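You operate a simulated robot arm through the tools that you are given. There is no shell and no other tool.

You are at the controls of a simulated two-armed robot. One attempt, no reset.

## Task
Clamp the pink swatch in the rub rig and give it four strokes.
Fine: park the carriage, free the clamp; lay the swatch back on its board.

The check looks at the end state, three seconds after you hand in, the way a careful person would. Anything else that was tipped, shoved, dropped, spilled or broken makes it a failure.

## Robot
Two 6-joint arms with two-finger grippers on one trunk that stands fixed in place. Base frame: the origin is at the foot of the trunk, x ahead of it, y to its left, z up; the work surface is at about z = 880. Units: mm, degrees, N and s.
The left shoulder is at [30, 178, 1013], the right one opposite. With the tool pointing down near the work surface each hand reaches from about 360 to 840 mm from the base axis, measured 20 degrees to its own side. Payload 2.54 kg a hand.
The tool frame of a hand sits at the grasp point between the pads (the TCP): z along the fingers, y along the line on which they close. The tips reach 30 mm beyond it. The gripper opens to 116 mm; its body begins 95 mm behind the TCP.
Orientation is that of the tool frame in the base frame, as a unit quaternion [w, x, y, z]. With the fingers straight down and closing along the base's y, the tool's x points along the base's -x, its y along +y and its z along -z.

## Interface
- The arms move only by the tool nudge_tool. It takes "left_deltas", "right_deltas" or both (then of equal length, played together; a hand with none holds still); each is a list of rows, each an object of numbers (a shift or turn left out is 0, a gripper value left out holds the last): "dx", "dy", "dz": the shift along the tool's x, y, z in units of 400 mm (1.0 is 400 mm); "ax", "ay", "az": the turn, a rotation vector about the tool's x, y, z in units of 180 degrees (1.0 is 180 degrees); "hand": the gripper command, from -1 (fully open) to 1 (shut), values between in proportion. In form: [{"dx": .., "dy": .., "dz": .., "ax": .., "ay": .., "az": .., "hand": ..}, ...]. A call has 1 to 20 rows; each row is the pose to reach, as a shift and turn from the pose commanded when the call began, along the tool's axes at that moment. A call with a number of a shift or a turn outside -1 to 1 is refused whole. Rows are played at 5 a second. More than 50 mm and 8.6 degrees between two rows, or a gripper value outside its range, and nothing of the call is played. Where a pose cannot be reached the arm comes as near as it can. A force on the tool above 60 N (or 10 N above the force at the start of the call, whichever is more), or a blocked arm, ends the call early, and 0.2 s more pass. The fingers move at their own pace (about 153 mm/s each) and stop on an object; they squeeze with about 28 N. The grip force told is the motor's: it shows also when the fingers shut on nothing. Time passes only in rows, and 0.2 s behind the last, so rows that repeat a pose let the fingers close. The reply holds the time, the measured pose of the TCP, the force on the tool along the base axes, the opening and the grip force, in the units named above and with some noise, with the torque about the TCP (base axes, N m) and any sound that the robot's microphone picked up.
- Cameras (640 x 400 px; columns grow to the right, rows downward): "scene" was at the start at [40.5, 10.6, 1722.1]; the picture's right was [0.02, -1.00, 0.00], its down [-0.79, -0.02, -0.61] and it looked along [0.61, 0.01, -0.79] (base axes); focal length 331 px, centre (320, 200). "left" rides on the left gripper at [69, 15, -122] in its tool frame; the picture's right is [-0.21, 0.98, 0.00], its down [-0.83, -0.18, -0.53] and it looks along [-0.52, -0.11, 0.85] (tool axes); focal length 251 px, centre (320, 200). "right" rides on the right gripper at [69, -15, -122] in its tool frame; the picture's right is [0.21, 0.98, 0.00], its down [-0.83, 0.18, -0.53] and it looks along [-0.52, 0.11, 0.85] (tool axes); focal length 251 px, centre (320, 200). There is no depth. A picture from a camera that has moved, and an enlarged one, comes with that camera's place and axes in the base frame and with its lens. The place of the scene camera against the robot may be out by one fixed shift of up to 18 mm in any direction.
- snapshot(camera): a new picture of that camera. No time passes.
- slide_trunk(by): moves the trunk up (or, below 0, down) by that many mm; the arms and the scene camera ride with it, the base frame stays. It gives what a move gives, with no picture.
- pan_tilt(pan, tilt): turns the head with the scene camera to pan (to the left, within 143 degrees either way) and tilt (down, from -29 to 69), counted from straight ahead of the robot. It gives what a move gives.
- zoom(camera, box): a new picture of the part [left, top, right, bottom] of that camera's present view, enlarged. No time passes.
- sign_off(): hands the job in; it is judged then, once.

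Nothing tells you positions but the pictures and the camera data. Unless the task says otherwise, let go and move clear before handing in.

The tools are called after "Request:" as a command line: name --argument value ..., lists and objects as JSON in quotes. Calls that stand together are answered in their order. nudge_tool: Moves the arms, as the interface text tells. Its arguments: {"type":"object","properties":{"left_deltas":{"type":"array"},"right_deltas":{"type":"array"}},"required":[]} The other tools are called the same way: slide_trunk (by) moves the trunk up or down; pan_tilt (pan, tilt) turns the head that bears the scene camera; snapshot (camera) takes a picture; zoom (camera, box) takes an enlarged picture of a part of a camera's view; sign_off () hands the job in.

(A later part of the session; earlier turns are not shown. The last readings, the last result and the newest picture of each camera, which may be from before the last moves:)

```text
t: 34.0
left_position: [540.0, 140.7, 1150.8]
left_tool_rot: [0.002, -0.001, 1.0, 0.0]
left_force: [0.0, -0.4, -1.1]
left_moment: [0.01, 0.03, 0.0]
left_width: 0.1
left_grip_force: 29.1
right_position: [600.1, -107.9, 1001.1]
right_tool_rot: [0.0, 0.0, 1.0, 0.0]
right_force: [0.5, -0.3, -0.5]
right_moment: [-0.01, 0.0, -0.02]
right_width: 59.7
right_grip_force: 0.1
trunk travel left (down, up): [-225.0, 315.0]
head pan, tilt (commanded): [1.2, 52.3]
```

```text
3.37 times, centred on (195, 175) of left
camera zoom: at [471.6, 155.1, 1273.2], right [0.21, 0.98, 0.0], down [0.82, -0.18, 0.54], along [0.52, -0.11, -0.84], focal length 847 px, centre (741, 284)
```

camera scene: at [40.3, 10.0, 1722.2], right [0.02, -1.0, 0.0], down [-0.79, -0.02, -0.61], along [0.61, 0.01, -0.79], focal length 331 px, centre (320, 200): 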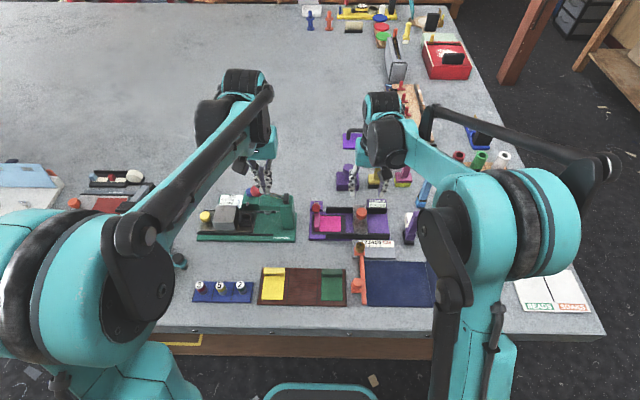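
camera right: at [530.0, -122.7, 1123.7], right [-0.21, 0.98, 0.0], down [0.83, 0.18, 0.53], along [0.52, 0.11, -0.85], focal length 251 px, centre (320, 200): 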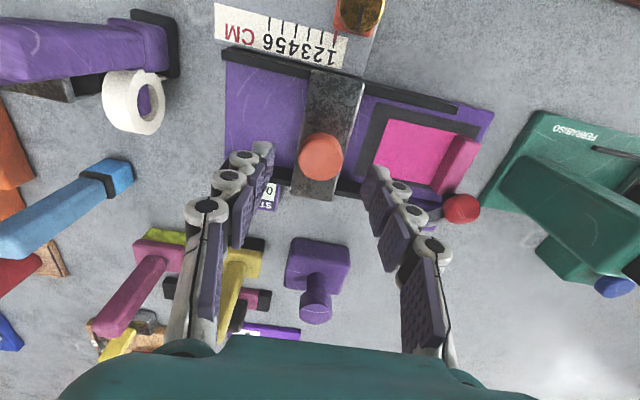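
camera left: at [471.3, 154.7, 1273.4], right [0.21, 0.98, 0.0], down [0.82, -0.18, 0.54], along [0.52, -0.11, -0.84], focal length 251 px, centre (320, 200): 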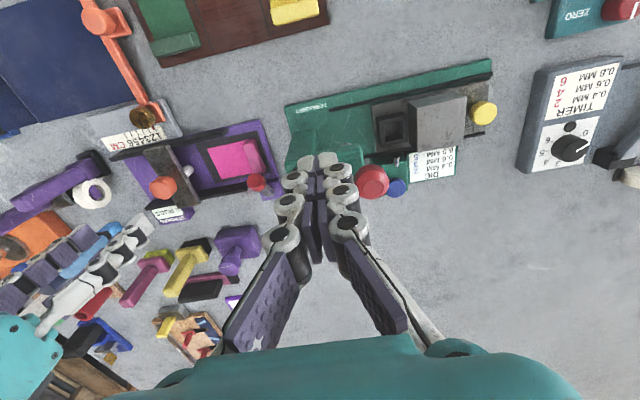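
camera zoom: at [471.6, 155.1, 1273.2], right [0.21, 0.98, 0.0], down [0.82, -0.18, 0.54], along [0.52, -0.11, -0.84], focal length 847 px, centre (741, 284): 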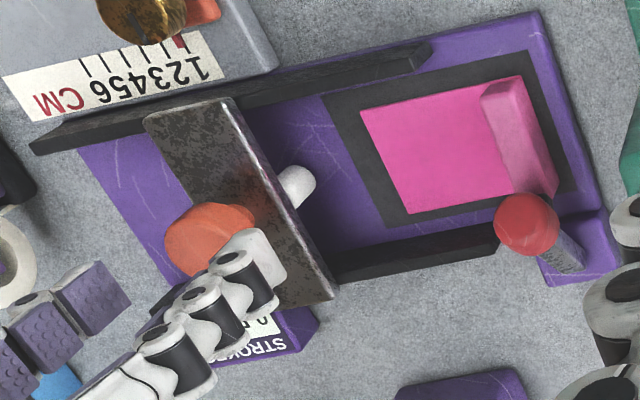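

The knob is centred under the right hand. I'll descend to z ≈ 958 and grip it.

Request:
nudge_tool --right_deltas '[{"dx": -0.0015, "dy": 0.0015, "dz": 0.04, "hand": -0.03}, {"dx": -0.0015, "dy": 0.0015, "dz": 0.08, "hand": -0.03}, {"dx": -0.0015, "dy": 0.0015, "dz": 0.1075, "hand": -0.03}, {"dx": -0.0015, "dy": 0.0015, "dz": 0.1075, "hand": 0.2}, {"dx": -0.0015, "dy": 0.0015, "dz": 0.1075, "hand": 0.6}, {"dx": -0.0015, "dy": 0.0015, "dz": 0.1075, "hand": 1.0}, {"dx": -0.0015, "dy": 0.0015, "dz": 0.1075, "hand": 1.0}]'

Request:
snapshot --camera "right"

Request:
zoom --camera "scene" --box '[290, 160, 410, 250]'

```text
t: 35.6
left_position: [540.8, 141.0, 1149.7]
left_tool_rot: [0.001, 0.001, 1.0, 0.0]
left_force: [-0.4, -0.2, 0.8]
left_moment: [0.0, -0.01, 0.0]
left_width: 0.0
left_grip_force: 29.0
right_position: [600.8, -105.5, 958.3]
right_tool_rot: [0.0, 0.0, 1.0, 0.0]
right_force: [1.0, 10.5, -2.1]
right_moment: [0.42, -0.46, 0.06]
right_width: 38.6
right_grip_force: 44.8
trunk travel left (down, up): [-225.0, 315.0]
head pan, tilt (commanded): [1.2, 52.3]
```

```text
taken
camera right: at [529.6, -120.4, 1079.9], right [-0.22, 0.98, 0.0], down [0.83, 0.18, 0.53], along [0.52, 0.11, -0.85], focal length 251 px, centre (320, 200)
```

right: 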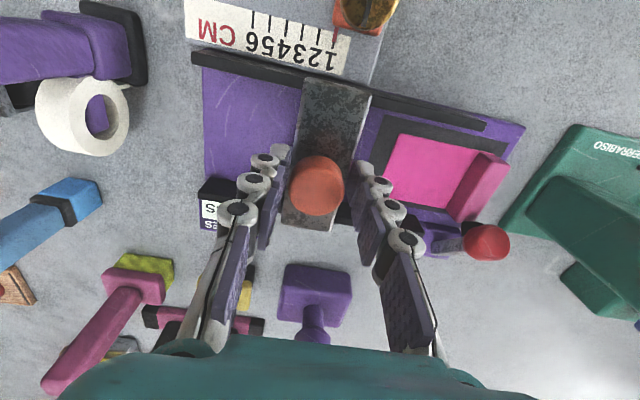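

```text
4.44 times, centred on (350, 205) of scene
camera zoom: at [40.9, 12.2, 1722.1], right [0.02, -1.0, 0.0], down [-0.79, -0.02, -0.61], along [0.61, 0.01, -0.79], focal length 1472 px, centre (187, 178)
```

zoom: 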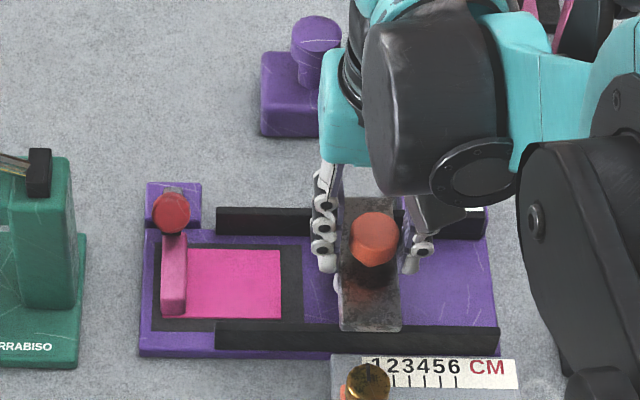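

The right hand has the carriage (38.6 mm wide). I'll start the first stroke leftward over the cloth, slowly, watching force and counter.

Request:
nudge_tool --right_deltas '[{"dy": 0.02, "hand": 1.0}, {"dy": 0.045, "hand": 1.0}, {"dy": 0.07, "hand": 1.0}, {"dy": 0.095, "hand": 1.0}, {"dy": 0.12, "hand": 1.0}, {"dy": 0.14, "hand": 1.0}, {"dy": 0.14, "hand": 1.0}]'

Request:
snapshot --camera "right"

Request:
zoom --camera "scene" --box '[290, 160, 410, 250]'

Request:
zoom --camera "left" --box '[100, 120, 290, 230]'

```text
t: 37.2
left_position: [541.0, 139.9, 1151.5]
left_tool_rot: [0.002, 0.0, 1.0, 0.0]
left_force: [-0.1, 1.5, -0.7]
left_moment: [-0.02, -0.01, -0.03]
left_width: 0.0
left_grip_force: 29.2
right_position: [598.3, -49.3, 959.0]
right_tool_rot: [0.0, -0.001, 1.0, 0.0]
right_force: [1.1, -0.5, 7.2]
right_moment: [0.02, 0.23, -0.03]
right_width: 38.5
right_grip_force: 45.4
trunk travel left (down, up): [-225.0, 315.0]
head pan, tilt (commanded): [1.2, 52.3]
```

```text
taken
camera right: at [529.6, -64.5, 1079.9], right [-0.21, 0.98, 0.0], down [0.83, 0.18, 0.53], along [0.52, 0.11, -0.85], focal length 251 px, centre (320, 200)
```

right: 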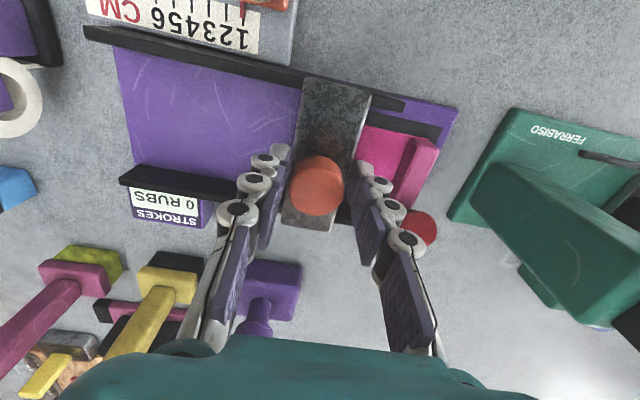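

```text
4.44 times, centred on (350, 205) of scene
camera zoom: at [40.0, 10.7, 1722.2], right [0.02, -1.0, 0.0], down [-0.79, -0.02, -0.61], along [0.61, 0.01, -0.79], focal length 1472 px, centre (187, 178)
```

zoom: 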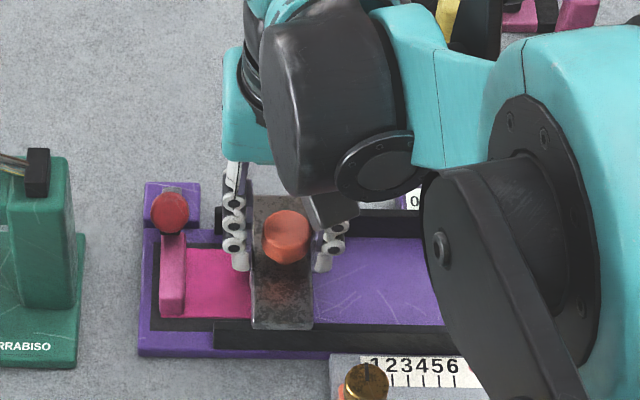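

```text
3.37 times, centred on (195, 175) of left
camera zoom: at [471.2, 155.2, 1273.4], right [0.21, 0.98, 0.0], down [0.82, -0.18, 0.54], along [0.52, -0.11, -0.84], focal length 847 px, centre (741, 284)
```

zoom: 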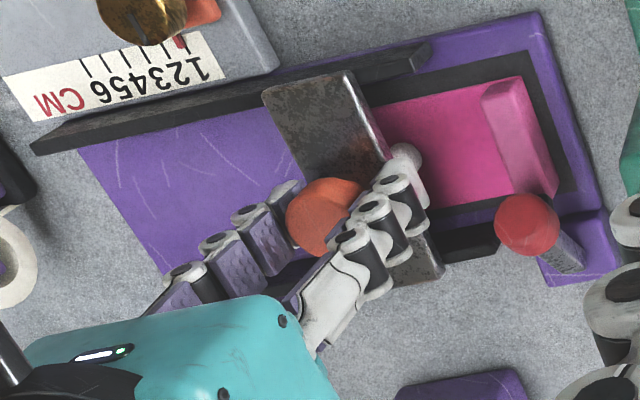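

The carriage slides smoothly and the swatch stays put. I'll continue to the left end of travel.

Request:
nudge_tool --right_deltas '[{"dy": 0.015, "hand": 1.0}, {"dy": 0.03, "hand": 1.0}, {"dy": 0.045, "hand": 1.0}, {"dy": 0.055, "hand": 1.0}, {"dy": 0.055, "hand": 1.0}]'

Request:
snapshot --camera "right"

Request:
zoom --camera "left" --box '[100, 120, 290, 230]'

Request:
zoom --camera "scene" --box '[290, 160, 410, 250]'

```text
t: 38.4
left_position: [539.9, 139.9, 1152.6]
left_tool_rot: [0.003, 0.0, 1.0, 0.001]
left_force: [-0.2, -0.3, 0.0]
left_moment: [-0.01, 0.02, 0.01]
left_width: 0.0
left_grip_force: 28.8
right_position: [599.9, -30.0, 958.3]
right_tool_rot: [0.001, 0.001, 1.0, 0.0]
right_force: [2.7, -9.6, 19.2]
right_moment: [-0.48, 0.05, 0.06]
right_width: 38.7
right_grip_force: 44.5
trunk travel left (down, up): [-225.0, 315.0]
head pan, tilt (commanded): [1.2, 52.3]
```

```text
taken
camera right: at [529.4, -44.8, 1079.8], right [-0.21, 0.98, 0.0], down [0.83, 0.18, 0.53], along [0.52, 0.11, -0.85], focal length 251 px, centre (320, 200)
```

right: 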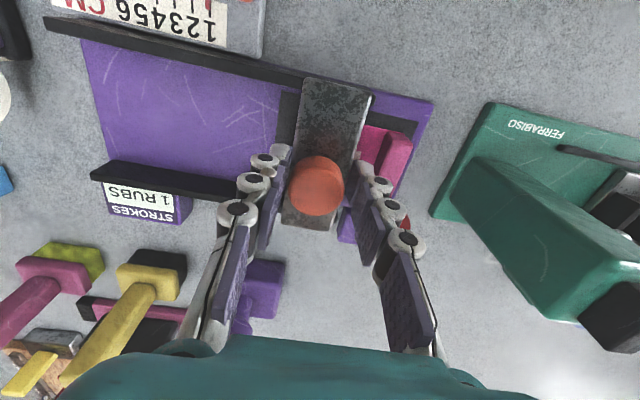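

```text
3.37 times, centred on (195, 175) of left
camera zoom: at [470.5, 153.9, 1273.8], right [0.21, 0.98, 0.0], down [0.82, -0.18, 0.54], along [0.53, -0.11, -0.84], focal length 847 px, centre (741, 284)
```

zoom: 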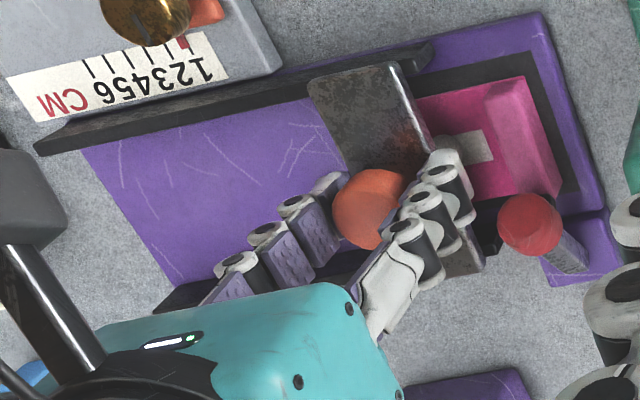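

```text
4.44 times, centred on (350, 205) of scene
camera zoom: at [38.9, 9.2, 1722.3], right [0.02, -1.0, 0.0], down [-0.79, -0.02, -0.61], along [0.61, 0.01, -0.79], focal length 1472 px, centre (187, 178)
```

zoom: 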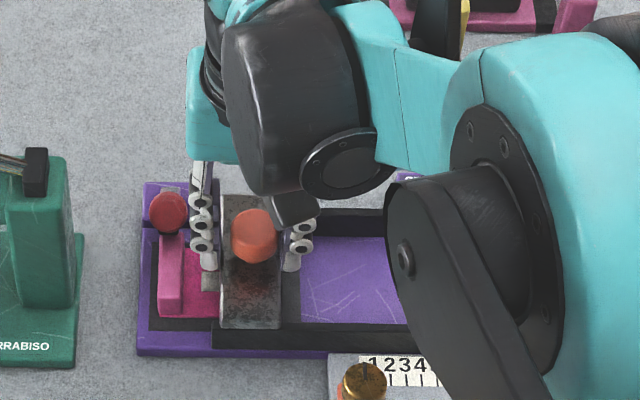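

The counter reads 1 RUB and a grey rub mark has appeared on the cloth, so the clamp is valid and the leftward pass was counted. I'll return the carriage to the right and see whether the return counts.

Request:
nudge_tool --right_deltas '[{"dy": -0.02, "hand": 1.0}, {"dy": -0.045, "hand": 1.0}, {"dy": -0.07, "hand": 1.0}, {"dy": -0.095, "hand": 1.0}, {"dy": -0.12, "hand": 1.0}, {"dy": -0.145, "hand": 1.0}, {"dy": -0.17, "hand": 1.0}, {"dy": -0.19, "hand": 1.0}, {"dy": -0.19, "hand": 1.0}]'

Request:
snapshot --camera "right"

Request:
zoom --camera "left" --box '[100, 120, 290, 230]'

Request:
zoom --camera "scene" --box '[290, 160, 410, 250]'

```text
t: 40.4
left_position: [540.7, 140.5, 1150.6]
left_tool_rot: [0.001, 0.001, 1.0, -0.001]
left_force: [0.0, 0.4, 0.4]
left_moment: [0.01, 0.01, 0.01]
left_width: 0.0
left_grip_force: 28.5
right_position: [598.8, -104.8, 957.6]
right_tool_rot: [0.0, 0.0, 1.0, 0.0]
right_force: [-5.2, 0.2, 1.3]
right_moment: [-0.03, 0.9, 0.05]
right_width: 38.6
right_grip_force: 45.6
trunk travel left (down, up): [-225.0, 315.0]
head pan, tilt (commanded): [1.2, 52.3]
```

```text
taken
camera right: at [529.6, -119.8, 1079.7], right [-0.21, 0.98, 0.0], down [0.83, 0.18, 0.53], along [0.52, 0.11, -0.85], focal length 251 px, centre (320, 200)
```

right: 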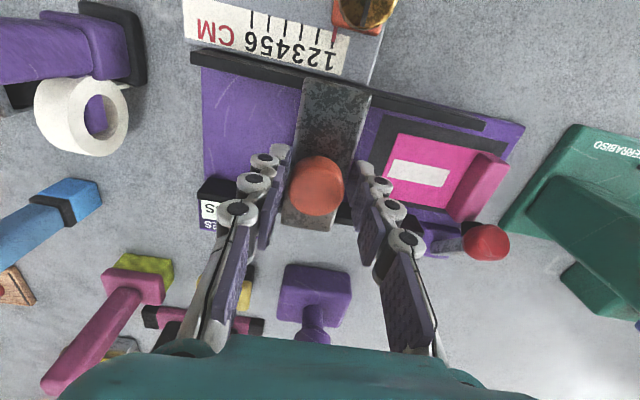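

```text
3.37 times, centred on (195, 175) of left
camera zoom: at [471.1, 155.1, 1273.4], right [0.21, 0.98, 0.0], down [0.82, -0.18, 0.54], along [0.52, -0.11, -0.84], focal length 847 px, centre (741, 284)
```

zoom: 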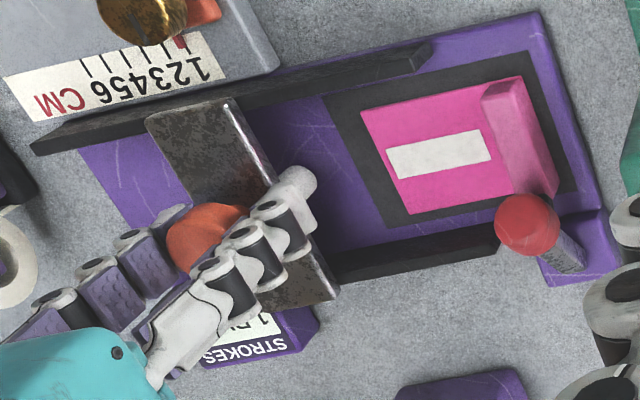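

```text
4.44 times, centred on (350, 205) of scene
camera zoom: at [39.8, 10.7, 1722.2], right [0.02, -1.0, 0.0], down [-0.79, -0.02, -0.61], along [0.61, 0.01, -0.79], focal length 1472 px, centre (187, 178)
```

zoom: 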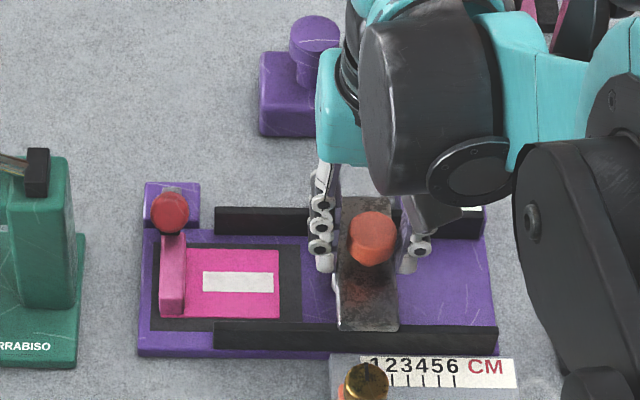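

Request:
zoom --camera "left" --box '[150, 195, 210, 235]'

Request:
zoom --camera "scene" --box '[370, 190, 410, 220]'

```text
10.00 times, centred on (180, 215) of left
camera zoom: at [471.1, 155.1, 1273.4], right [0.21, 0.98, 0.0], down [0.82, -0.18, 0.54], along [0.52, -0.11, -0.84], focal length 2514 px, centre (1720, 50)
```

zoom: 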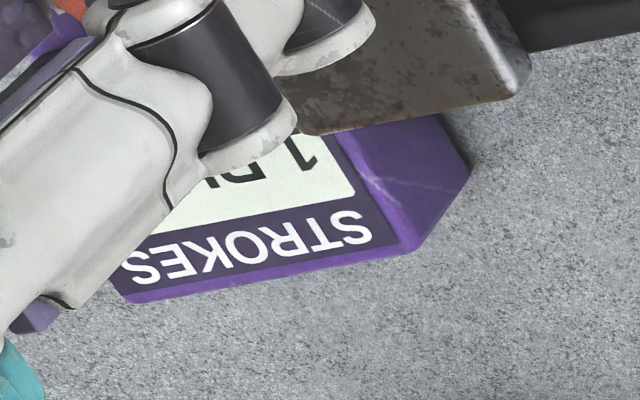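

```text
13.33 times, centred on (390, 205) of scene
camera zoom: at [39.8, 10.7, 1722.2], right [0.02, -1.0, 0.0], down [-0.79, -0.02, -0.61], along [0.61, 0.01, -0.79], focal length 4417 px, centre (-613, 133)
```

zoom: 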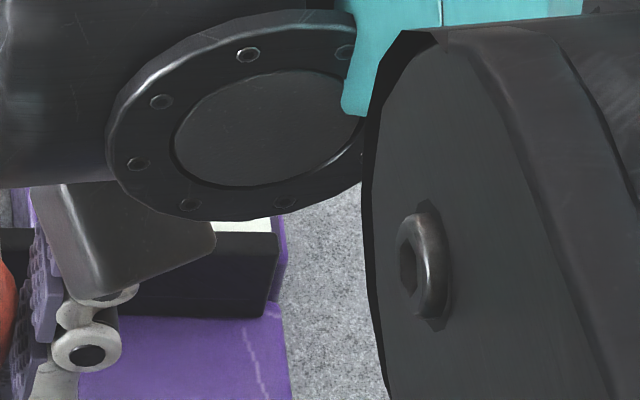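

The counter still shows 1 after the return, so each leftward pass counts once. Stroke 2: left to the end, then read the counter.

Request:
nudge_tool --right_deltas '[{"dy": 0.02, "hand": 1.0}, {"dy": 0.045, "hand": 1.0}, {"dy": 0.07, "hand": 1.0}, {"dy": 0.095, "hand": 1.0}, {"dy": 0.12, "hand": 1.0}, {"dy": 0.145, "hand": 1.0}, {"dy": 0.17, "hand": 1.0}, {"dy": 0.19, "hand": 1.0}, {"dy": 0.19, "hand": 1.0}]'

Request:
zoom --camera "right" --box '[80, 150, 200, 240]'

Request:
zoom --camera "left" --box '[100, 120, 290, 230]'

```text
t: 42.4
left_position: [540.0, 139.6, 1151.5]
left_tool_rot: [0.003, 0.0, 1.0, 0.001]
left_force: [-1.0, 0.2, -0.2]
left_moment: [0.0, 0.03, -0.03]
left_width: 0.2
left_grip_force: 29.0
right_position: [600.0, -30.0, 958.0]
right_tool_rot: [0.001, 0.0, 1.0, -0.001]
right_force: [5.9, -11.6, 24.3]
right_moment: [-0.41, 0.28, 0.13]
right_width: 39.0
right_grip_force: 44.9
trunk travel left (down, up): [-225.0, 315.0]
head pan, tilt (commanded): [1.2, 52.3]
```

```text
4.44 times, centred on (140, 195) of right
camera zoom: at [529.2, -44.7, 1079.5], right [-0.21, 0.98, 0.0], down [0.83, 0.18, 0.54], along [0.52, 0.11, -0.84], focal length 1118 px, centre (1120, 222)
```

zoom: 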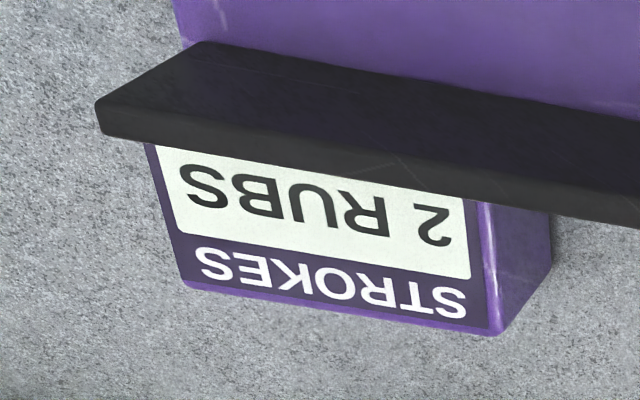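

```text
3.37 times, centred on (195, 175) of left
camera zoom: at [470.6, 153.8, 1273.9], right [0.21, 0.98, 0.0], down [0.82, -0.18, 0.54], along [0.53, -0.11, -0.84], focal length 847 px, centre (741, 284)
```

zoom: 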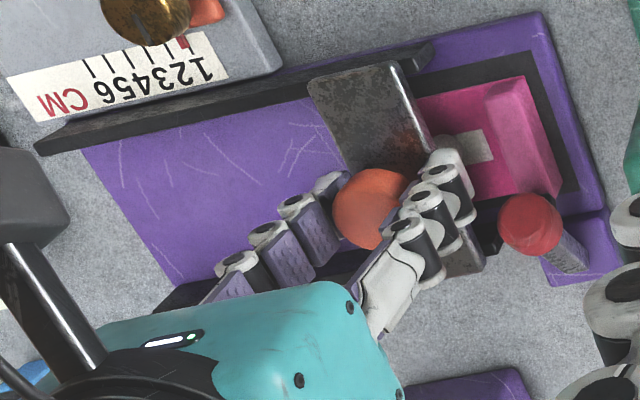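

2 RUBS. Stroke 3: return right, then left again, and read the counter.

Request:
nudge_tool --right_deltas '[{"dy": -0.02, "dz": -0.001, "hand": 1.0}, {"dy": -0.045, "dz": -0.001, "hand": 1.0}, {"dy": -0.07, "dz": -0.001, "hand": 1.0}, {"dy": -0.095, "dz": -0.001, "hand": 1.0}, {"dy": -0.12, "dz": -0.001, "hand": 1.0}, {"dy": -0.145, "dz": -0.001, "hand": 1.0}, {"dy": -0.17, "dz": -0.001, "hand": 1.0}, {"dy": -0.19, "dz": -0.001, "hand": 1.0}, {"dy": -0.19, "dz": -0.001, "hand": 1.0}, {"dy": -0.17, "dz": -0.001, "hand": 1.0}, {"dy": -0.145, "dz": -0.001, "hand": 1.0}, {"dy": -0.12, "dz": -0.001, "hand": 1.0}, {"dy": -0.095, "dz": -0.001, "hand": 1.0}, {"dy": -0.07, "dz": -0.001, "hand": 1.0}, {"dy": -0.045, "dz": -0.001, "hand": 1.0}, {"dy": -0.02, "dz": -0.001, "hand": 1.0}, {"dy": 0.0, "dz": -0.001, "hand": 1.0}, {"dy": 0.0, "dz": -0.001, "hand": 1.0}]'

Request:
zoom --camera "right" --box '[80, 150, 200, 240]'

Request:
zoom --camera "left" --box '[100, 120, 290, 230]'

```text
t: 46.2
left_position: [541.2, 139.8, 1150.1]
left_tool_rot: [0.001, 0.0, 1.0, 0.001]
left_force: [0.3, 0.0, -1.0]
left_moment: [0.03, 0.03, 0.01]
left_width: 0.0
left_grip_force: 28.4
right_position: [599.5, -28.9, 959.0]
right_tool_rot: [-0.001, 0.001, 1.0, 0.0]
right_force: [-17.4, -10.3, -24.8]
right_moment: [-0.32, 0.66, -0.07]
right_width: 38.5
right_grip_force: 45.0
trunk travel left (down, up): [-225.0, 315.0]
head pan, tilt (commanded): [1.2, 52.3]
```

```text
4.44 times, centred on (140, 195) of right
camera zoom: at [529.9, -44.8, 1080.0], right [-0.21, 0.98, 0.0], down [0.83, 0.18, 0.53], along [0.52, 0.11, -0.85], focal length 1118 px, centre (1120, 222)
```

zoom: 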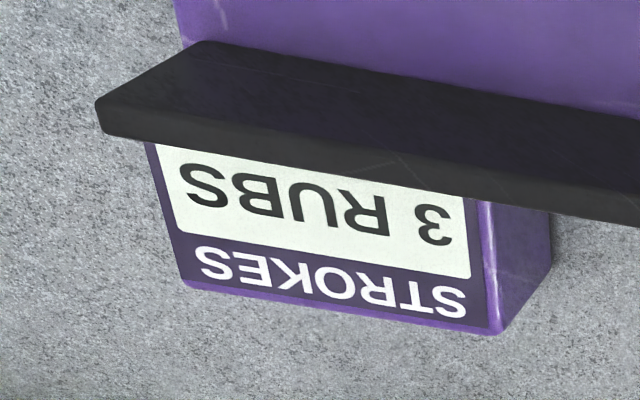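

```text
3.37 times, centred on (195, 175) of left
camera zoom: at [471.7, 153.6, 1273.2], right [0.21, 0.98, 0.0], down [0.82, -0.18, 0.54], along [0.52, -0.11, -0.84], focal length 847 px, centre (741, 284)
```

zoom: 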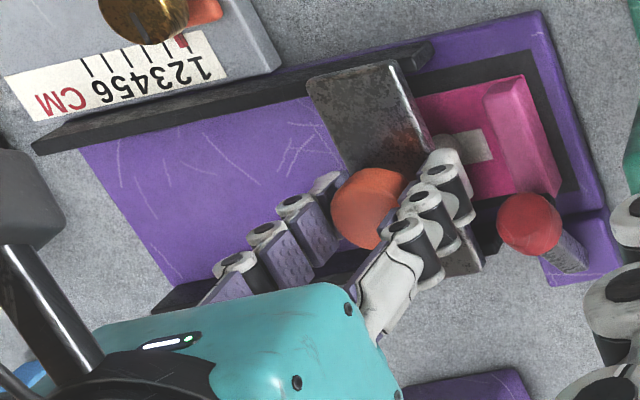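

3 RUBS. Stroke 4, the last one.

Request:
nudge_tool --right_deltas '[{"dx": 0.0005, "dy": -0.02, "dz": 0.0005, "hand": 1.0}, {"dx": 0.0005, "dy": -0.045, "dz": 0.0005, "hand": 1.0}, {"dx": 0.0005, "dy": -0.07, "dz": 0.0005, "hand": 1.0}, {"dx": 0.0005, "dy": -0.095, "dz": 0.0005, "hand": 1.0}, {"dx": 0.0005, "dy": -0.12, "dz": 0.0005, "hand": 1.0}, {"dx": 0.0005, "dy": -0.145, "dz": 0.0005, "hand": 1.0}, {"dx": 0.0005, "dy": -0.17, "dz": 0.0005, "hand": 1.0}, {"dx": 0.0005, "dy": -0.19, "dz": 0.0005, "hand": 1.0}, {"dx": 0.0005, "dy": -0.19, "dz": 0.0005, "hand": 1.0}, {"dx": 0.0005, "dy": -0.17, "dz": 0.0005, "hand": 1.0}, {"dx": 0.0005, "dy": -0.145, "dz": 0.0005, "hand": 1.0}, {"dx": 0.0005, "dy": -0.12, "dz": 0.0005, "hand": 1.0}, {"dx": 0.0005, "dy": -0.095, "dz": 0.0005, "hand": 1.0}, {"dx": 0.0005, "dy": -0.07, "dz": 0.0005, "hand": 1.0}, {"dx": 0.0005, "dy": -0.045, "dz": 0.0005, "hand": 1.0}, {"dx": 0.0005, "dy": -0.02, "dz": 0.0005, "hand": 1.0}, {"dx": 0.0005, "dy": 0.0, "dz": 0.0005, "hand": 1.0}, {"dx": 0.0005, "dy": 0.0, "dz": 0.0005, "hand": 1.0}]'

Request:
zoom --camera "right" --box '[80, 150, 200, 240]'

```text
t: 50.0
left_position: [540.7, 139.2, 1151.7]
left_tool_rot: [0.002, 0.0, 1.0, 0.001]
left_force: [-0.2, -0.4, 0.4]
left_moment: [0.01, 0.0, -0.03]
left_width: 0.0
left_grip_force: 28.4
right_position: [599.5, -30.4, 957.3]
right_tool_rot: [0.001, 0.001, 1.0, 0.0]
right_force: [20.6, -9.7, 36.6]
right_moment: [-0.39, -0.34, 0.37]
right_width: 39.0
right_grip_force: 45.6
trunk travel left (down, up): [-225.0, 315.0]
head pan, tilt (commanded): [1.2, 52.3]
```

```text
4.44 times, centred on (140, 195) of right
camera zoom: at [529.3, -44.8, 1079.3], right [-0.21, 0.98, 0.0], down [0.82, 0.18, 0.54], along [0.52, 0.11, -0.84], focal length 1118 px, centre (1120, 222)
```

zoom: 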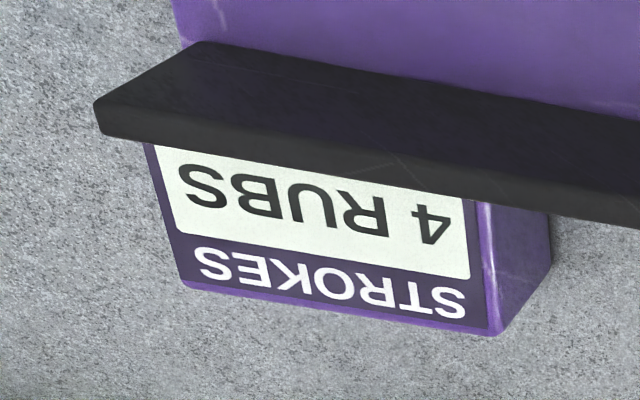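

4 RUBS, the target. Now I'll park the carriage by returning it to its right-hand stop, where it started.

Request:
nudge_tool --right_deltas '[{"dx": -0.0003, "dy": -0.02, "dz": -0.0006, "hand": 1.0}, {"dx": -0.0003, "dy": -0.045, "dz": -0.0006, "hand": 1.0}, {"dx": -0.0003, "dy": -0.07, "dz": -0.0006, "hand": 1.0}, {"dx": -0.0003, "dy": -0.095, "dz": -0.0006, "hand": 1.0}, {"dx": -0.0003, "dy": -0.12, "dz": -0.0006, "hand": 1.0}, {"dx": -0.0003, "dy": -0.145, "dz": -0.0006, "hand": 1.0}, {"dx": -0.0003, "dy": -0.17, "dz": -0.0006, "hand": 1.0}, {"dx": -0.0003, "dy": -0.185, "dz": -0.0006, "hand": 1.0}, {"dx": -0.0003, "dy": -0.192, "dz": -0.0006, "hand": 1.0}, {"dx": -0.0003, "dy": -0.197, "dz": -0.0006, "hand": 1.0}, {"dx": -0.0003, "dy": -0.197, "dz": -0.0006, "hand": 1.0}]'

Request:
snapshot --camera "right"

Request:
zoom --camera "left" --box '[100, 120, 290, 230]'

```text
t: 52.4
left_position: [540.6, 141.5, 1150.4]
left_tool_rot: [0.002, -0.001, 1.0, 0.0]
left_force: [0.8, -0.1, -0.4]
left_moment: [-0.01, -0.04, 0.01]
left_width: 0.0
left_grip_force: 28.7
right_position: [598.9, -105.8, 957.6]
right_tool_rot: [-0.001, 0.0, 1.0, 0.0]
right_force: [10.5, 8.9, 3.3]
right_moment: [0.37, -1.34, -0.58]
right_width: 38.9
right_grip_force: 45.2
trunk travel left (down, up): [-225.0, 315.0]
head pan, tilt (commanded): [1.2, 52.3]
```

```text
taken
camera right: at [529.5, -120.5, 1079.4], right [-0.21, 0.98, 0.0], down [0.83, 0.18, 0.53], along [0.52, 0.12, -0.85], focal length 251 px, centre (320, 200)
```

right: 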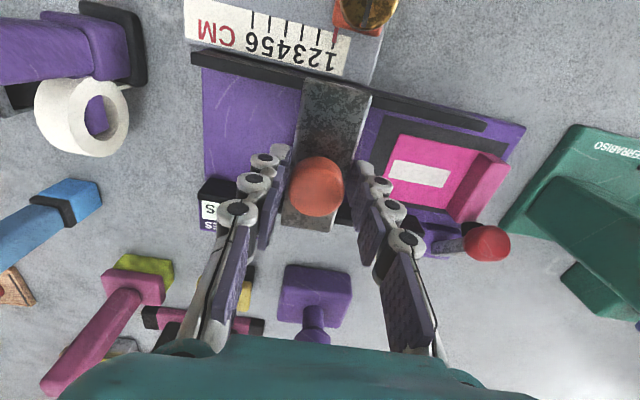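

```text
3.37 times, centred on (195, 175) of left
camera zoom: at [472.1, 156.4, 1272.6], right [0.21, 0.98, 0.0], down [0.82, -0.18, 0.54], along [0.52, -0.12, -0.84], focal length 847 px, centre (741, 284)
```

zoom: 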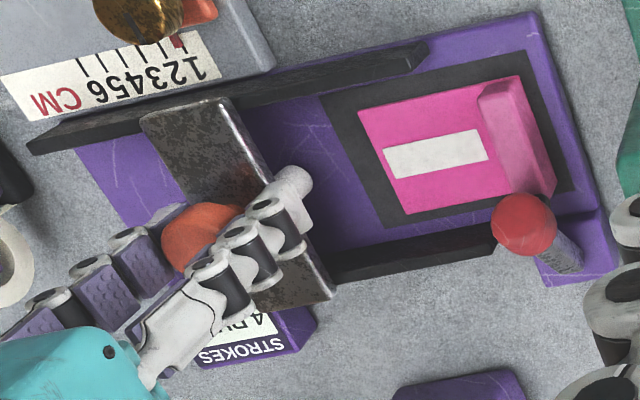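

The carriage is against its right stop (about 9 N). I'll open the right hand and retreat up to its starting place.

Request:
nudge_tool --right_deltas '[{"hand": 0.2}, {"hand": -0.03}, {"hand": -0.03}, {"dz": -0.03, "hand": -0.03}, {"dz": -0.08, "hand": -0.03}, {"dz": -0.15, "hand": -0.03}, {"dz": -0.23, "hand": -0.03}, {"dz": -0.32, "hand": -0.03}, {"dx": 0.02, "dy": -0.04, "dz": -0.42, "hand": -0.03}, {"dx": 0.04, "dy": -0.09, "dz": -0.52, "hand": -0.03}, {"dx": 0.06, "dy": -0.14, "dz": -0.62, "hand": -0.03}, {"dx": 0.08, "dy": -0.19, "dz": -0.72, "hand": -0.03}, {"dx": 0.08, "dy": -0.22, "dz": -0.74, "hand": -0.03}]'

Request:
snapshot --camera "right"

Request:
zoom --camera "scene" --box '[290, 170, 410, 250]'

Request:
zoom --camera "left" --box '[100, 120, 290, 230]'

```text
t: 55.2
left_position: [542.2, 139.5, 1150.7]
left_tool_rot: [0.002, 0.001, 1.0, 0.0]
left_force: [1.3, 0.5, 0.3]
left_moment: [-0.01, -0.02, -0.03]
left_width: 0.0
left_grip_force: 28.7
right_position: [567.6, -194.9, 1253.7]
right_tool_rot: [0.0, 0.0, 1.0, 0.0]
right_force: [1.7, 0.4, 0.5]
right_moment: [0.01, 0.0, 0.01]
right_width: 59.9
right_grip_force: 0.0
trunk travel left (down, up): [-225.0, 315.0]
head pan, tilt (commanded): [1.2, 52.3]
```

```text
taken
camera right: at [498.9, -209.7, 1376.4], right [-0.21, 0.98, 0.0], down [0.83, 0.18, 0.53], along [0.52, 0.11, -0.85], focal length 251 px, centre (320, 200)
```

right: 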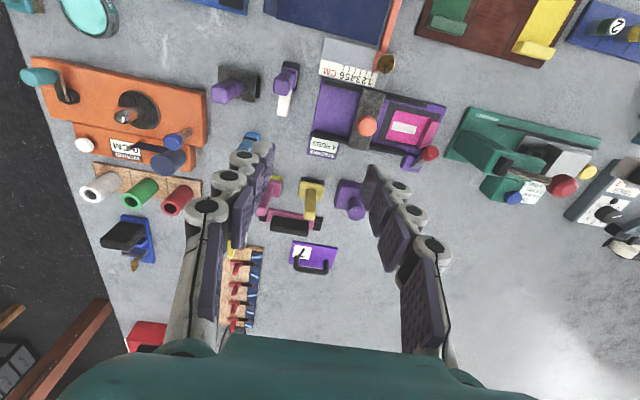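

```text
5.00 times, centred on (350, 210) of scene
camera zoom: at [41.3, 10.3, 1722.1], right [0.02, -1.0, 0.0], down [-0.79, -0.02, -0.61], along [0.61, 0.01, -0.79], focal length 1656 px, centre (170, 150)
```

zoom: 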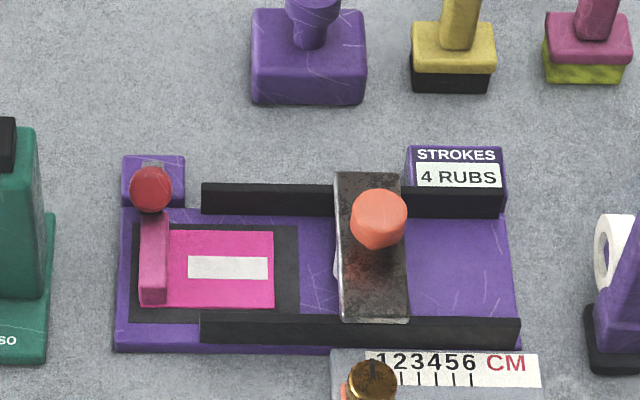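

```text
3.37 times, centred on (195, 175) of left
camera zoom: at [472.2, 154.9, 1272.9], right [0.21, 0.98, 0.0], down [0.82, -0.18, 0.54], along [0.52, -0.11, -0.84], focal length 847 px, centre (741, 284)
```

zoom: 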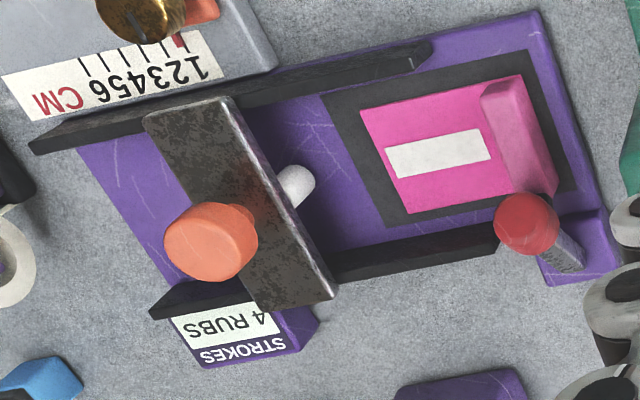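

The counter reads 4 RUBS and the carriage matches its start picture. Next I'll free the clamp: the left hand (closed) goes in front of the lever knob and pushes it back to its open, leaning-back position.

Request:
nudge_tool --left_deltas '[{"dx": -0.03, "dy": -0.08, "hand": 1.0}, {"dx": -0.06, "dy": -0.16, "hand": 1.0}, {"dx": -0.085, "dy": -0.24, "hand": 1.0}, {"dx": -0.1, "dy": -0.2875, "dz": 0.05, "hand": 1.0}, {"dx": -0.1, "dy": -0.2875, "dz": 0.15, "hand": 1.0}, {"dx": -0.1, "dy": -0.2875, "dz": 0.25, "hand": 1.0}, {"dx": -0.1, "dy": -0.2875, "dz": 0.35, "hand": 1.0}, {"dx": -0.1, "dy": -0.2875, "dz": 0.35, "hand": 1.0}]'

Request:
snapshot --camera "left"

Request:
zoom --camera "right" --box '[350, 80, 480, 180]'

Request:
zoom --camera "scene" --box '[290, 170, 410, 250]'

```text
t: 57.0
left_position: [580.7, 26.5, 1009.9]
left_tool_rot: [0.002, 0.001, 1.0, 0.0]
left_force: [0.2, -0.6, -0.2]
left_moment: [0.01, -0.02, -0.04]
left_width: 0.0
left_grip_force: 28.7
right_position: [568.7, -195.2, 1254.2]
right_tool_rot: [0.0, 0.0, 1.0, 0.0]
right_force: [0.4, 0.3, -0.5]
right_moment: [0.01, 0.01, 0.01]
right_width: 59.6
right_grip_force: 0.0
trunk travel left (down, up): [-225.0, 315.0]
head pan, tilt (commanded): [1.2, 52.3]
```

```text
taken
camera left: at [510.9, 40.5, 1131.5], right [0.21, 0.98, 0.0], down [0.82, -0.18, 0.54], along [0.52, -0.11, -0.84], focal length 251 px, centre (320, 200)
```

left: 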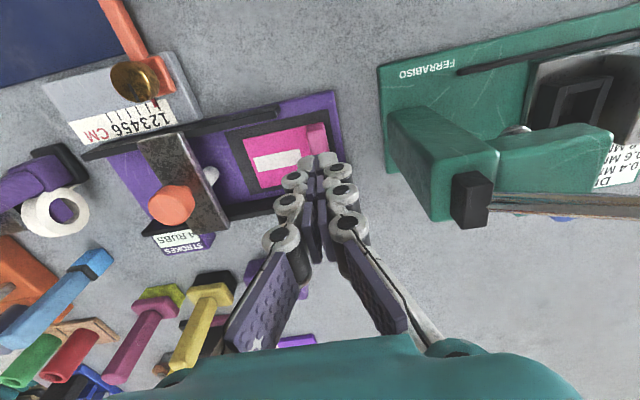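

```text
4.00 times, centred on (415, 130) of right
camera zoom: at [497.8, -209.4, 1376.5], right [-0.21, 0.98, 0.0], down [0.83, 0.18, 0.53], along [0.52, 0.11, -0.85], focal length 1006 px, centre (-60, 480)
```

zoom: 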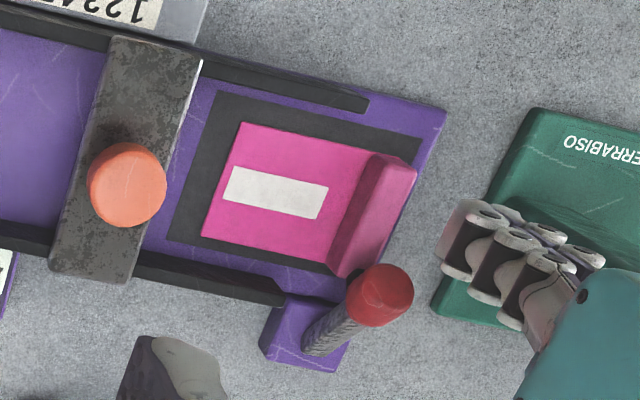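

```text
5.00 times, centred on (350, 210) of scene
camera zoom: at [39.8, 10.5, 1722.2], right [0.02, -1.0, 0.0], down [-0.79, -0.02, -0.61], along [0.61, 0.01, -0.79], focal length 1656 px, centre (170, 150)
```

zoom: 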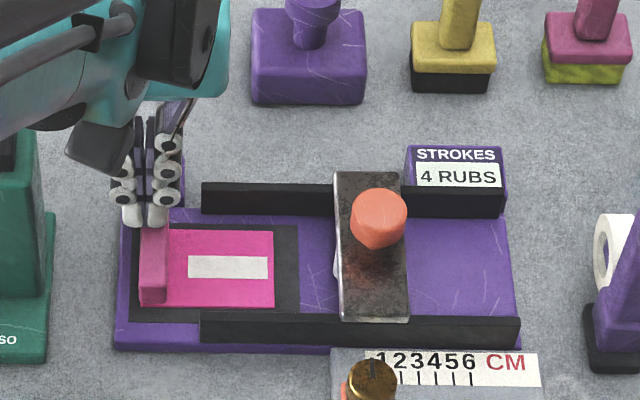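

Request:
nudge_tool --left_deltas '[{"dy": -0.003, "dz": 0.04, "hand": 1.0}, {"dy": -0.003, "dz": 0.08, "hand": 1.0}, {"dy": -0.003, "dz": 0.12, "hand": 1.0}, {"dy": -0.003, "dz": 0.12, "hand": 1.0}]'

Request:
zoom --camera "right" --box '[350, 80, 480, 180]'

Request:
snapshot --camera "left"

```text
t: 58.0
left_position: [581.9, 23.3, 963.4]
left_tool_rot: [0.002, -0.001, 1.0, 0.0]
left_force: [-0.6, -0.3, 0.0]
left_moment: [-0.02, -0.01, 0.0]
left_width: 0.0
left_grip_force: 28.5
right_position: [567.5, -194.3, 1254.7]
right_tool_rot: [-0.001, 0.0, 1.0, 0.0]
right_force: [-0.8, 0.4, 0.7]
right_moment: [0.0, 0.0, -0.02]
right_width: 59.9
right_grip_force: 0.1
trunk travel left (down, up): [-225.0, 315.0]
head pan, tilt (commanded): [1.2, 52.3]
```

```text
4.00 times, centred on (415, 130) of right
camera zoom: at [498.1, -209.2, 1376.4], right [-0.21, 0.98, 0.0], down [0.83, 0.18, 0.53], along [0.52, 0.11, -0.85], focal length 1006 px, centre (-60, 480)
```

zoom: 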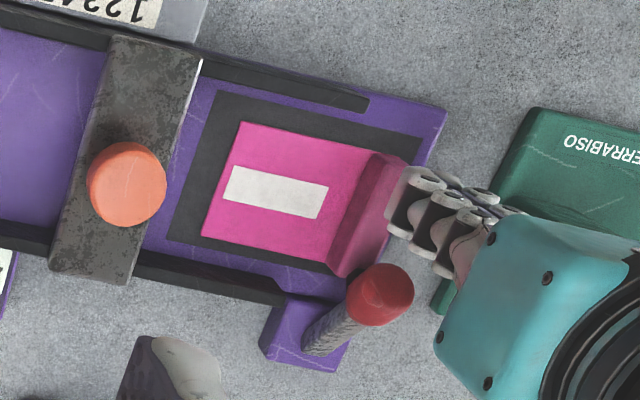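

```text
taken
camera left: at [511.7, 37.7, 1084.4], right [0.21, 0.98, 0.0], down [0.82, -0.18, 0.54], along [0.52, -0.11, -0.84], focal length 251 px, centre (320, 200)
```

left: 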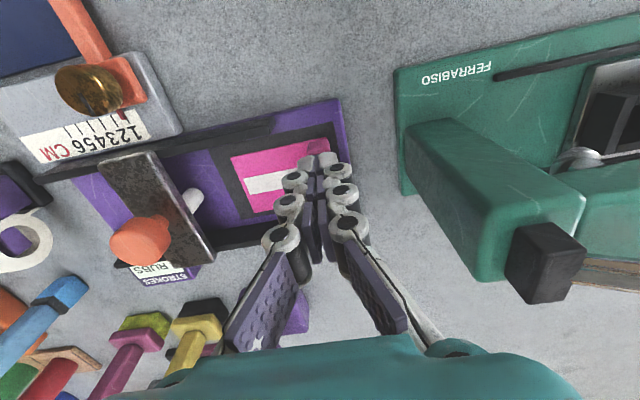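

Request:
nudge_tool --left_deltas '[{"dx": -0.0125, "dy": 0.003, "hand": 1.0}, {"dx": -0.025, "dy": 0.003, "hand": 1.0}, {"dx": -0.0375, "dy": 0.003, "hand": 1.0}, {"dx": -0.05, "dy": 0.003, "hand": 1.0}, {"dx": -0.0625, "dy": 0.003, "hand": 1.0}, {"dx": -0.075, "dy": 0.003, "hand": 1.0}, {"dx": -0.0875, "dy": 0.003, "hand": 1.0}]'

Request:
zoom --camera "right" --box '[350, 80, 480, 180]'

Request:
zoom --camera "scene" --box '[290, 170, 410, 250]'

```text
t: 59.6
left_position: [618.2, 26.1, 962.3]
left_tool_rot: [0.001, 0.001, 1.0, 0.0]
left_force: [0.2, 0.4, -0.5]
left_moment: [0.03, 0.03, -0.02]
left_width: 0.1
left_grip_force: 29.0
right_position: [568.2, -194.1, 1255.5]
right_tool_rot: [0.0, 0.001, 1.0, 0.001]
right_force: [0.1, 0.7, -0.3]
right_moment: [0.0, 0.01, -0.05]
right_width: 59.9
right_grip_force: 0.0
trunk travel left (down, up): [-225.0, 315.0]
head pan, tilt (commanded): [1.2, 52.3]
```

```text
4.00 times, centred on (415, 130) of right
camera zoom: at [498.5, -209.3, 1376.2], right [-0.21, 0.98, 0.0], down [0.83, 0.18, 0.53], along [0.52, 0.11, -0.85], focal length 1006 px, centre (-60, 480)
```

zoom: 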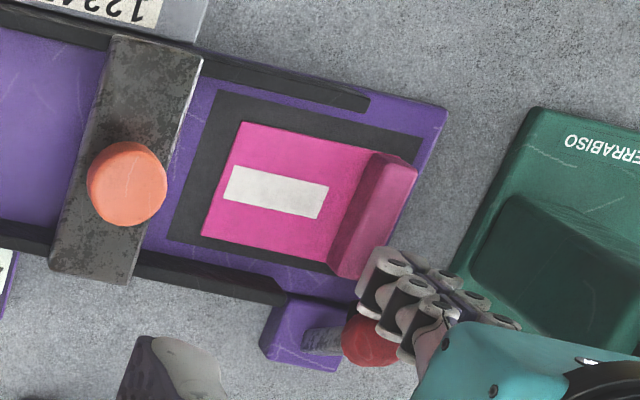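

```text
5.00 times, centred on (350, 210) of scene
camera zoom: at [40.6, 10.5, 1722.1], right [0.02, -1.0, 0.0], down [-0.79, -0.02, -0.61], along [0.61, 0.01, -0.79], focal length 1656 px, centre (170, 150)
```

zoom: 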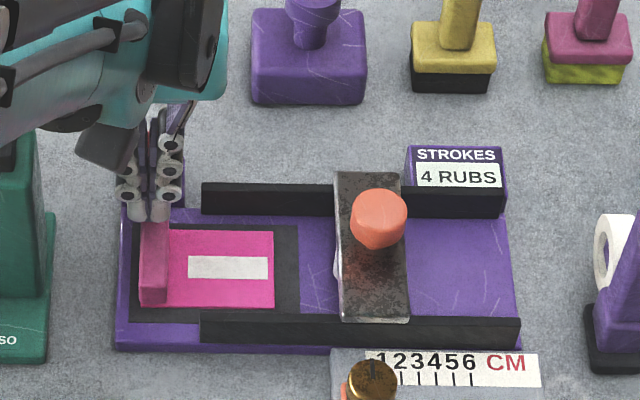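

The lever is swinging back freely. I'll continue to its open position.

Request:
nudge_tool --left_deltas '[{"dx": -0.0125, "hand": 1.0}, {"dx": -0.025, "hand": 1.0}, {"dx": -0.0375, "hand": 1.0}, {"dx": -0.0475, "hand": 1.0}, {"dx": -0.0475, "hand": 1.0}]'

Request:
zoom --camera "right" --box '[350, 80, 480, 180]'

Request:
snapshot --camera "left"

```text
t: 60.8
left_position: [636.3, 26.0, 963.4]
left_tool_rot: [0.001, 0.0, 1.0, 0.001]
left_force: [-0.1, 0.1, 0.8]
left_moment: [-0.01, 0.02, -0.02]
left_width: 0.1
left_grip_force: 28.3
right_position: [569.3, -193.7, 1255.1]
right_tool_rot: [0.001, 0.0, 1.0, -0.001]
right_force: [1.2, 0.2, 0.1]
right_moment: [-0.01, -0.01, -0.01]
right_width: 59.8
right_grip_force: 0.0
trunk travel left (down, up): [-225.0, 315.0]
head pan, tilt (commanded): [1.2, 52.3]
```

```text
4.00 times, centred on (415, 130) of right
camera zoom: at [498.4, -209.3, 1376.3], right [-0.21, 0.98, 0.0], down [0.83, 0.18, 0.53], along [0.52, 0.11, -0.85], focal length 1006 px, centre (-60, 480)
```

zoom: 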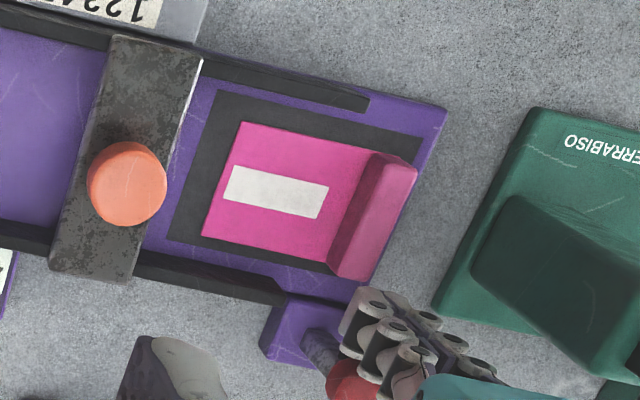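

```text
taken
camera left: at [567.0, 40.5, 1085.5], right [0.21, 0.98, 0.0], down [0.82, -0.18, 0.54], along [0.52, -0.11, -0.84], focal length 251 px, centre (320, 200)
```

left: 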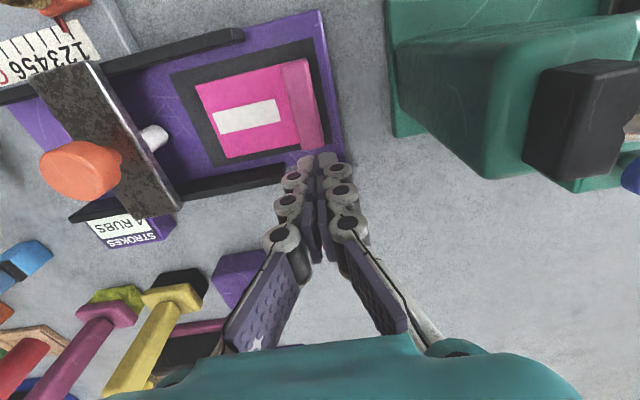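

Request:
nudge_tool --left_deltas '[{"dx": -0.0075, "hand": 1.0}, {"dx": -0.015, "hand": 1.0}, {"dx": -0.02, "hand": 1.0}]'

Request:
zoom --camera "right" --box '[350, 80, 480, 180]'

```text
t: 61.6
left_position: [639.9, 25.2, 963.6]
left_tool_rot: [0.0, 0.0, 1.0, 0.0]
left_force: [-28.3, 0.2, -12.9]
left_moment: [0.03, 0.74, 0.02]
left_width: 6.1
left_grip_force: 28.6
right_position: [566.0, -194.3, 1254.8]
right_tool_rot: [0.001, 0.0, 1.0, -0.001]
right_force: [-0.1, 0.0, -0.4]
right_moment: [0.01, 0.01, -0.01]
right_width: 59.6
right_grip_force: 0.1
trunk travel left (down, up): [-225.0, 315.0]
head pan, tilt (commanded): [1.2, 52.3]
```

```text
4.00 times, centred on (415, 130) of right
camera zoom: at [495.6, -209.2, 1377.0], right [-0.21, 0.98, 0.0], down [0.82, 0.18, 0.54], along [0.52, 0.11, -0.84], focal length 1006 px, centre (-60, 480)
```

zoom: 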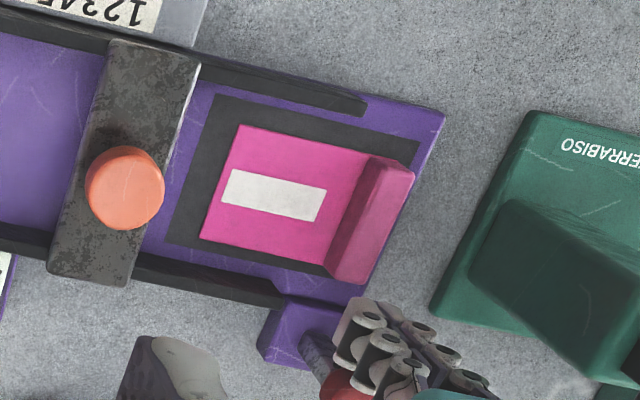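

The lever is firmly against its open stop (28 N). I'll back off, rise, and check.

Request:
nudge_tool --left_deltas '[{"dx": 0.02, "hand": 1.0}, {"dx": 0.04, "hand": 1.0}, {"dx": 0.06, "dz": -0.05, "hand": 1.0}, {"dx": 0.08, "dz": -0.12, "hand": 1.0}, {"dx": 0.1, "dz": -0.2, "hand": 1.0}, {"dx": 0.1, "dz": -0.26, "hand": 1.0}, {"dx": 0.1, "dz": -0.26, "hand": 1.0}]'

Request:
zoom --camera "right" --box '[350, 80, 480, 180]'

Request:
snapshot --camera "left"

Request:
zoom --camera "scene" --box '[290, 170, 410, 250]'

```text
t: 63.2
left_position: [603.7, 24.8, 1065.9]
left_tool_rot: [0.002, 0.0, 1.0, 0.001]
left_force: [0.4, -0.6, 0.1]
left_moment: [0.02, 0.01, -0.02]
left_width: 0.1
left_grip_force: 28.9
right_position: [567.6, -194.0, 1254.2]
right_tool_rot: [0.0, 0.0, 1.0, 0.001]
right_force: [0.4, 0.0, 0.6]
right_moment: [-0.01, 0.0, 0.02]
right_width: 59.5
right_grip_force: 0.1
trunk travel left (down, up): [-225.0, 315.0]
head pan, tilt (commanded): [1.2, 52.3]
```

```text
4.00 times, centred on (415, 130) of right
camera zoom: at [498.6, -209.3, 1376.1], right [-0.21, 0.98, 0.0], down [0.83, 0.18, 0.53], along [0.52, 0.11, -0.85], focal length 1006 px, centre (-60, 480)
```

zoom: 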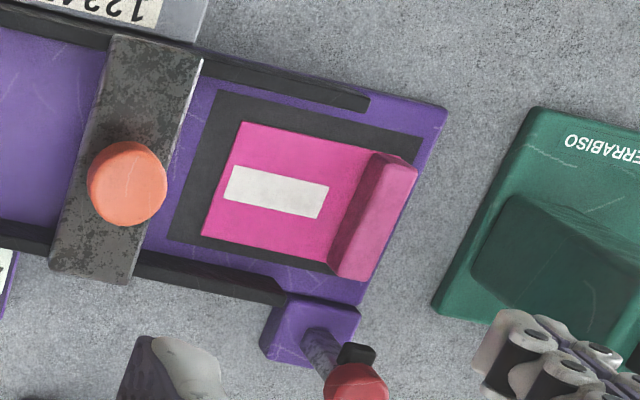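

```text
taken
camera left: at [534.2, 40.1, 1189.6], right [0.21, 0.98, 0.0], down [0.82, -0.18, 0.54], along [0.52, -0.11, -0.84], focal length 251 px, centre (320, 200)
```

left: 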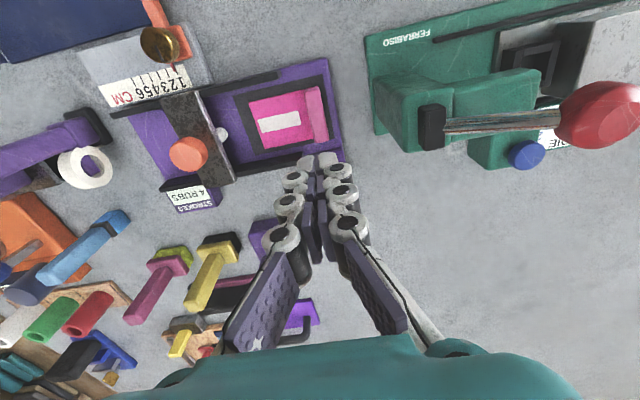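

```text
5.00 times, centred on (350, 210) of scene
camera zoom: at [40.8, 10.5, 1722.1], right [0.02, -1.0, 0.0], down [-0.79, -0.02, -0.61], along [0.61, 0.01, -0.79], focal length 1656 px, centre (170, 150)
```

zoom: 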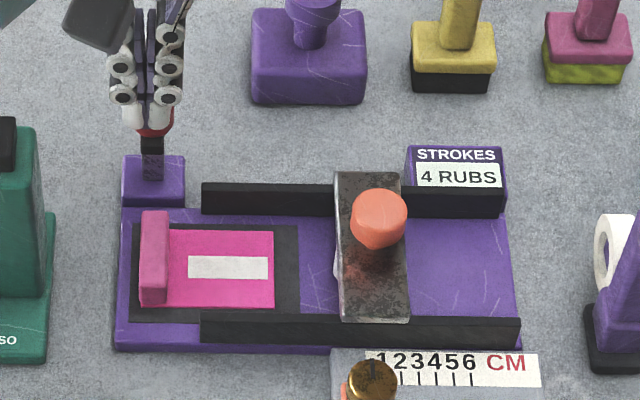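

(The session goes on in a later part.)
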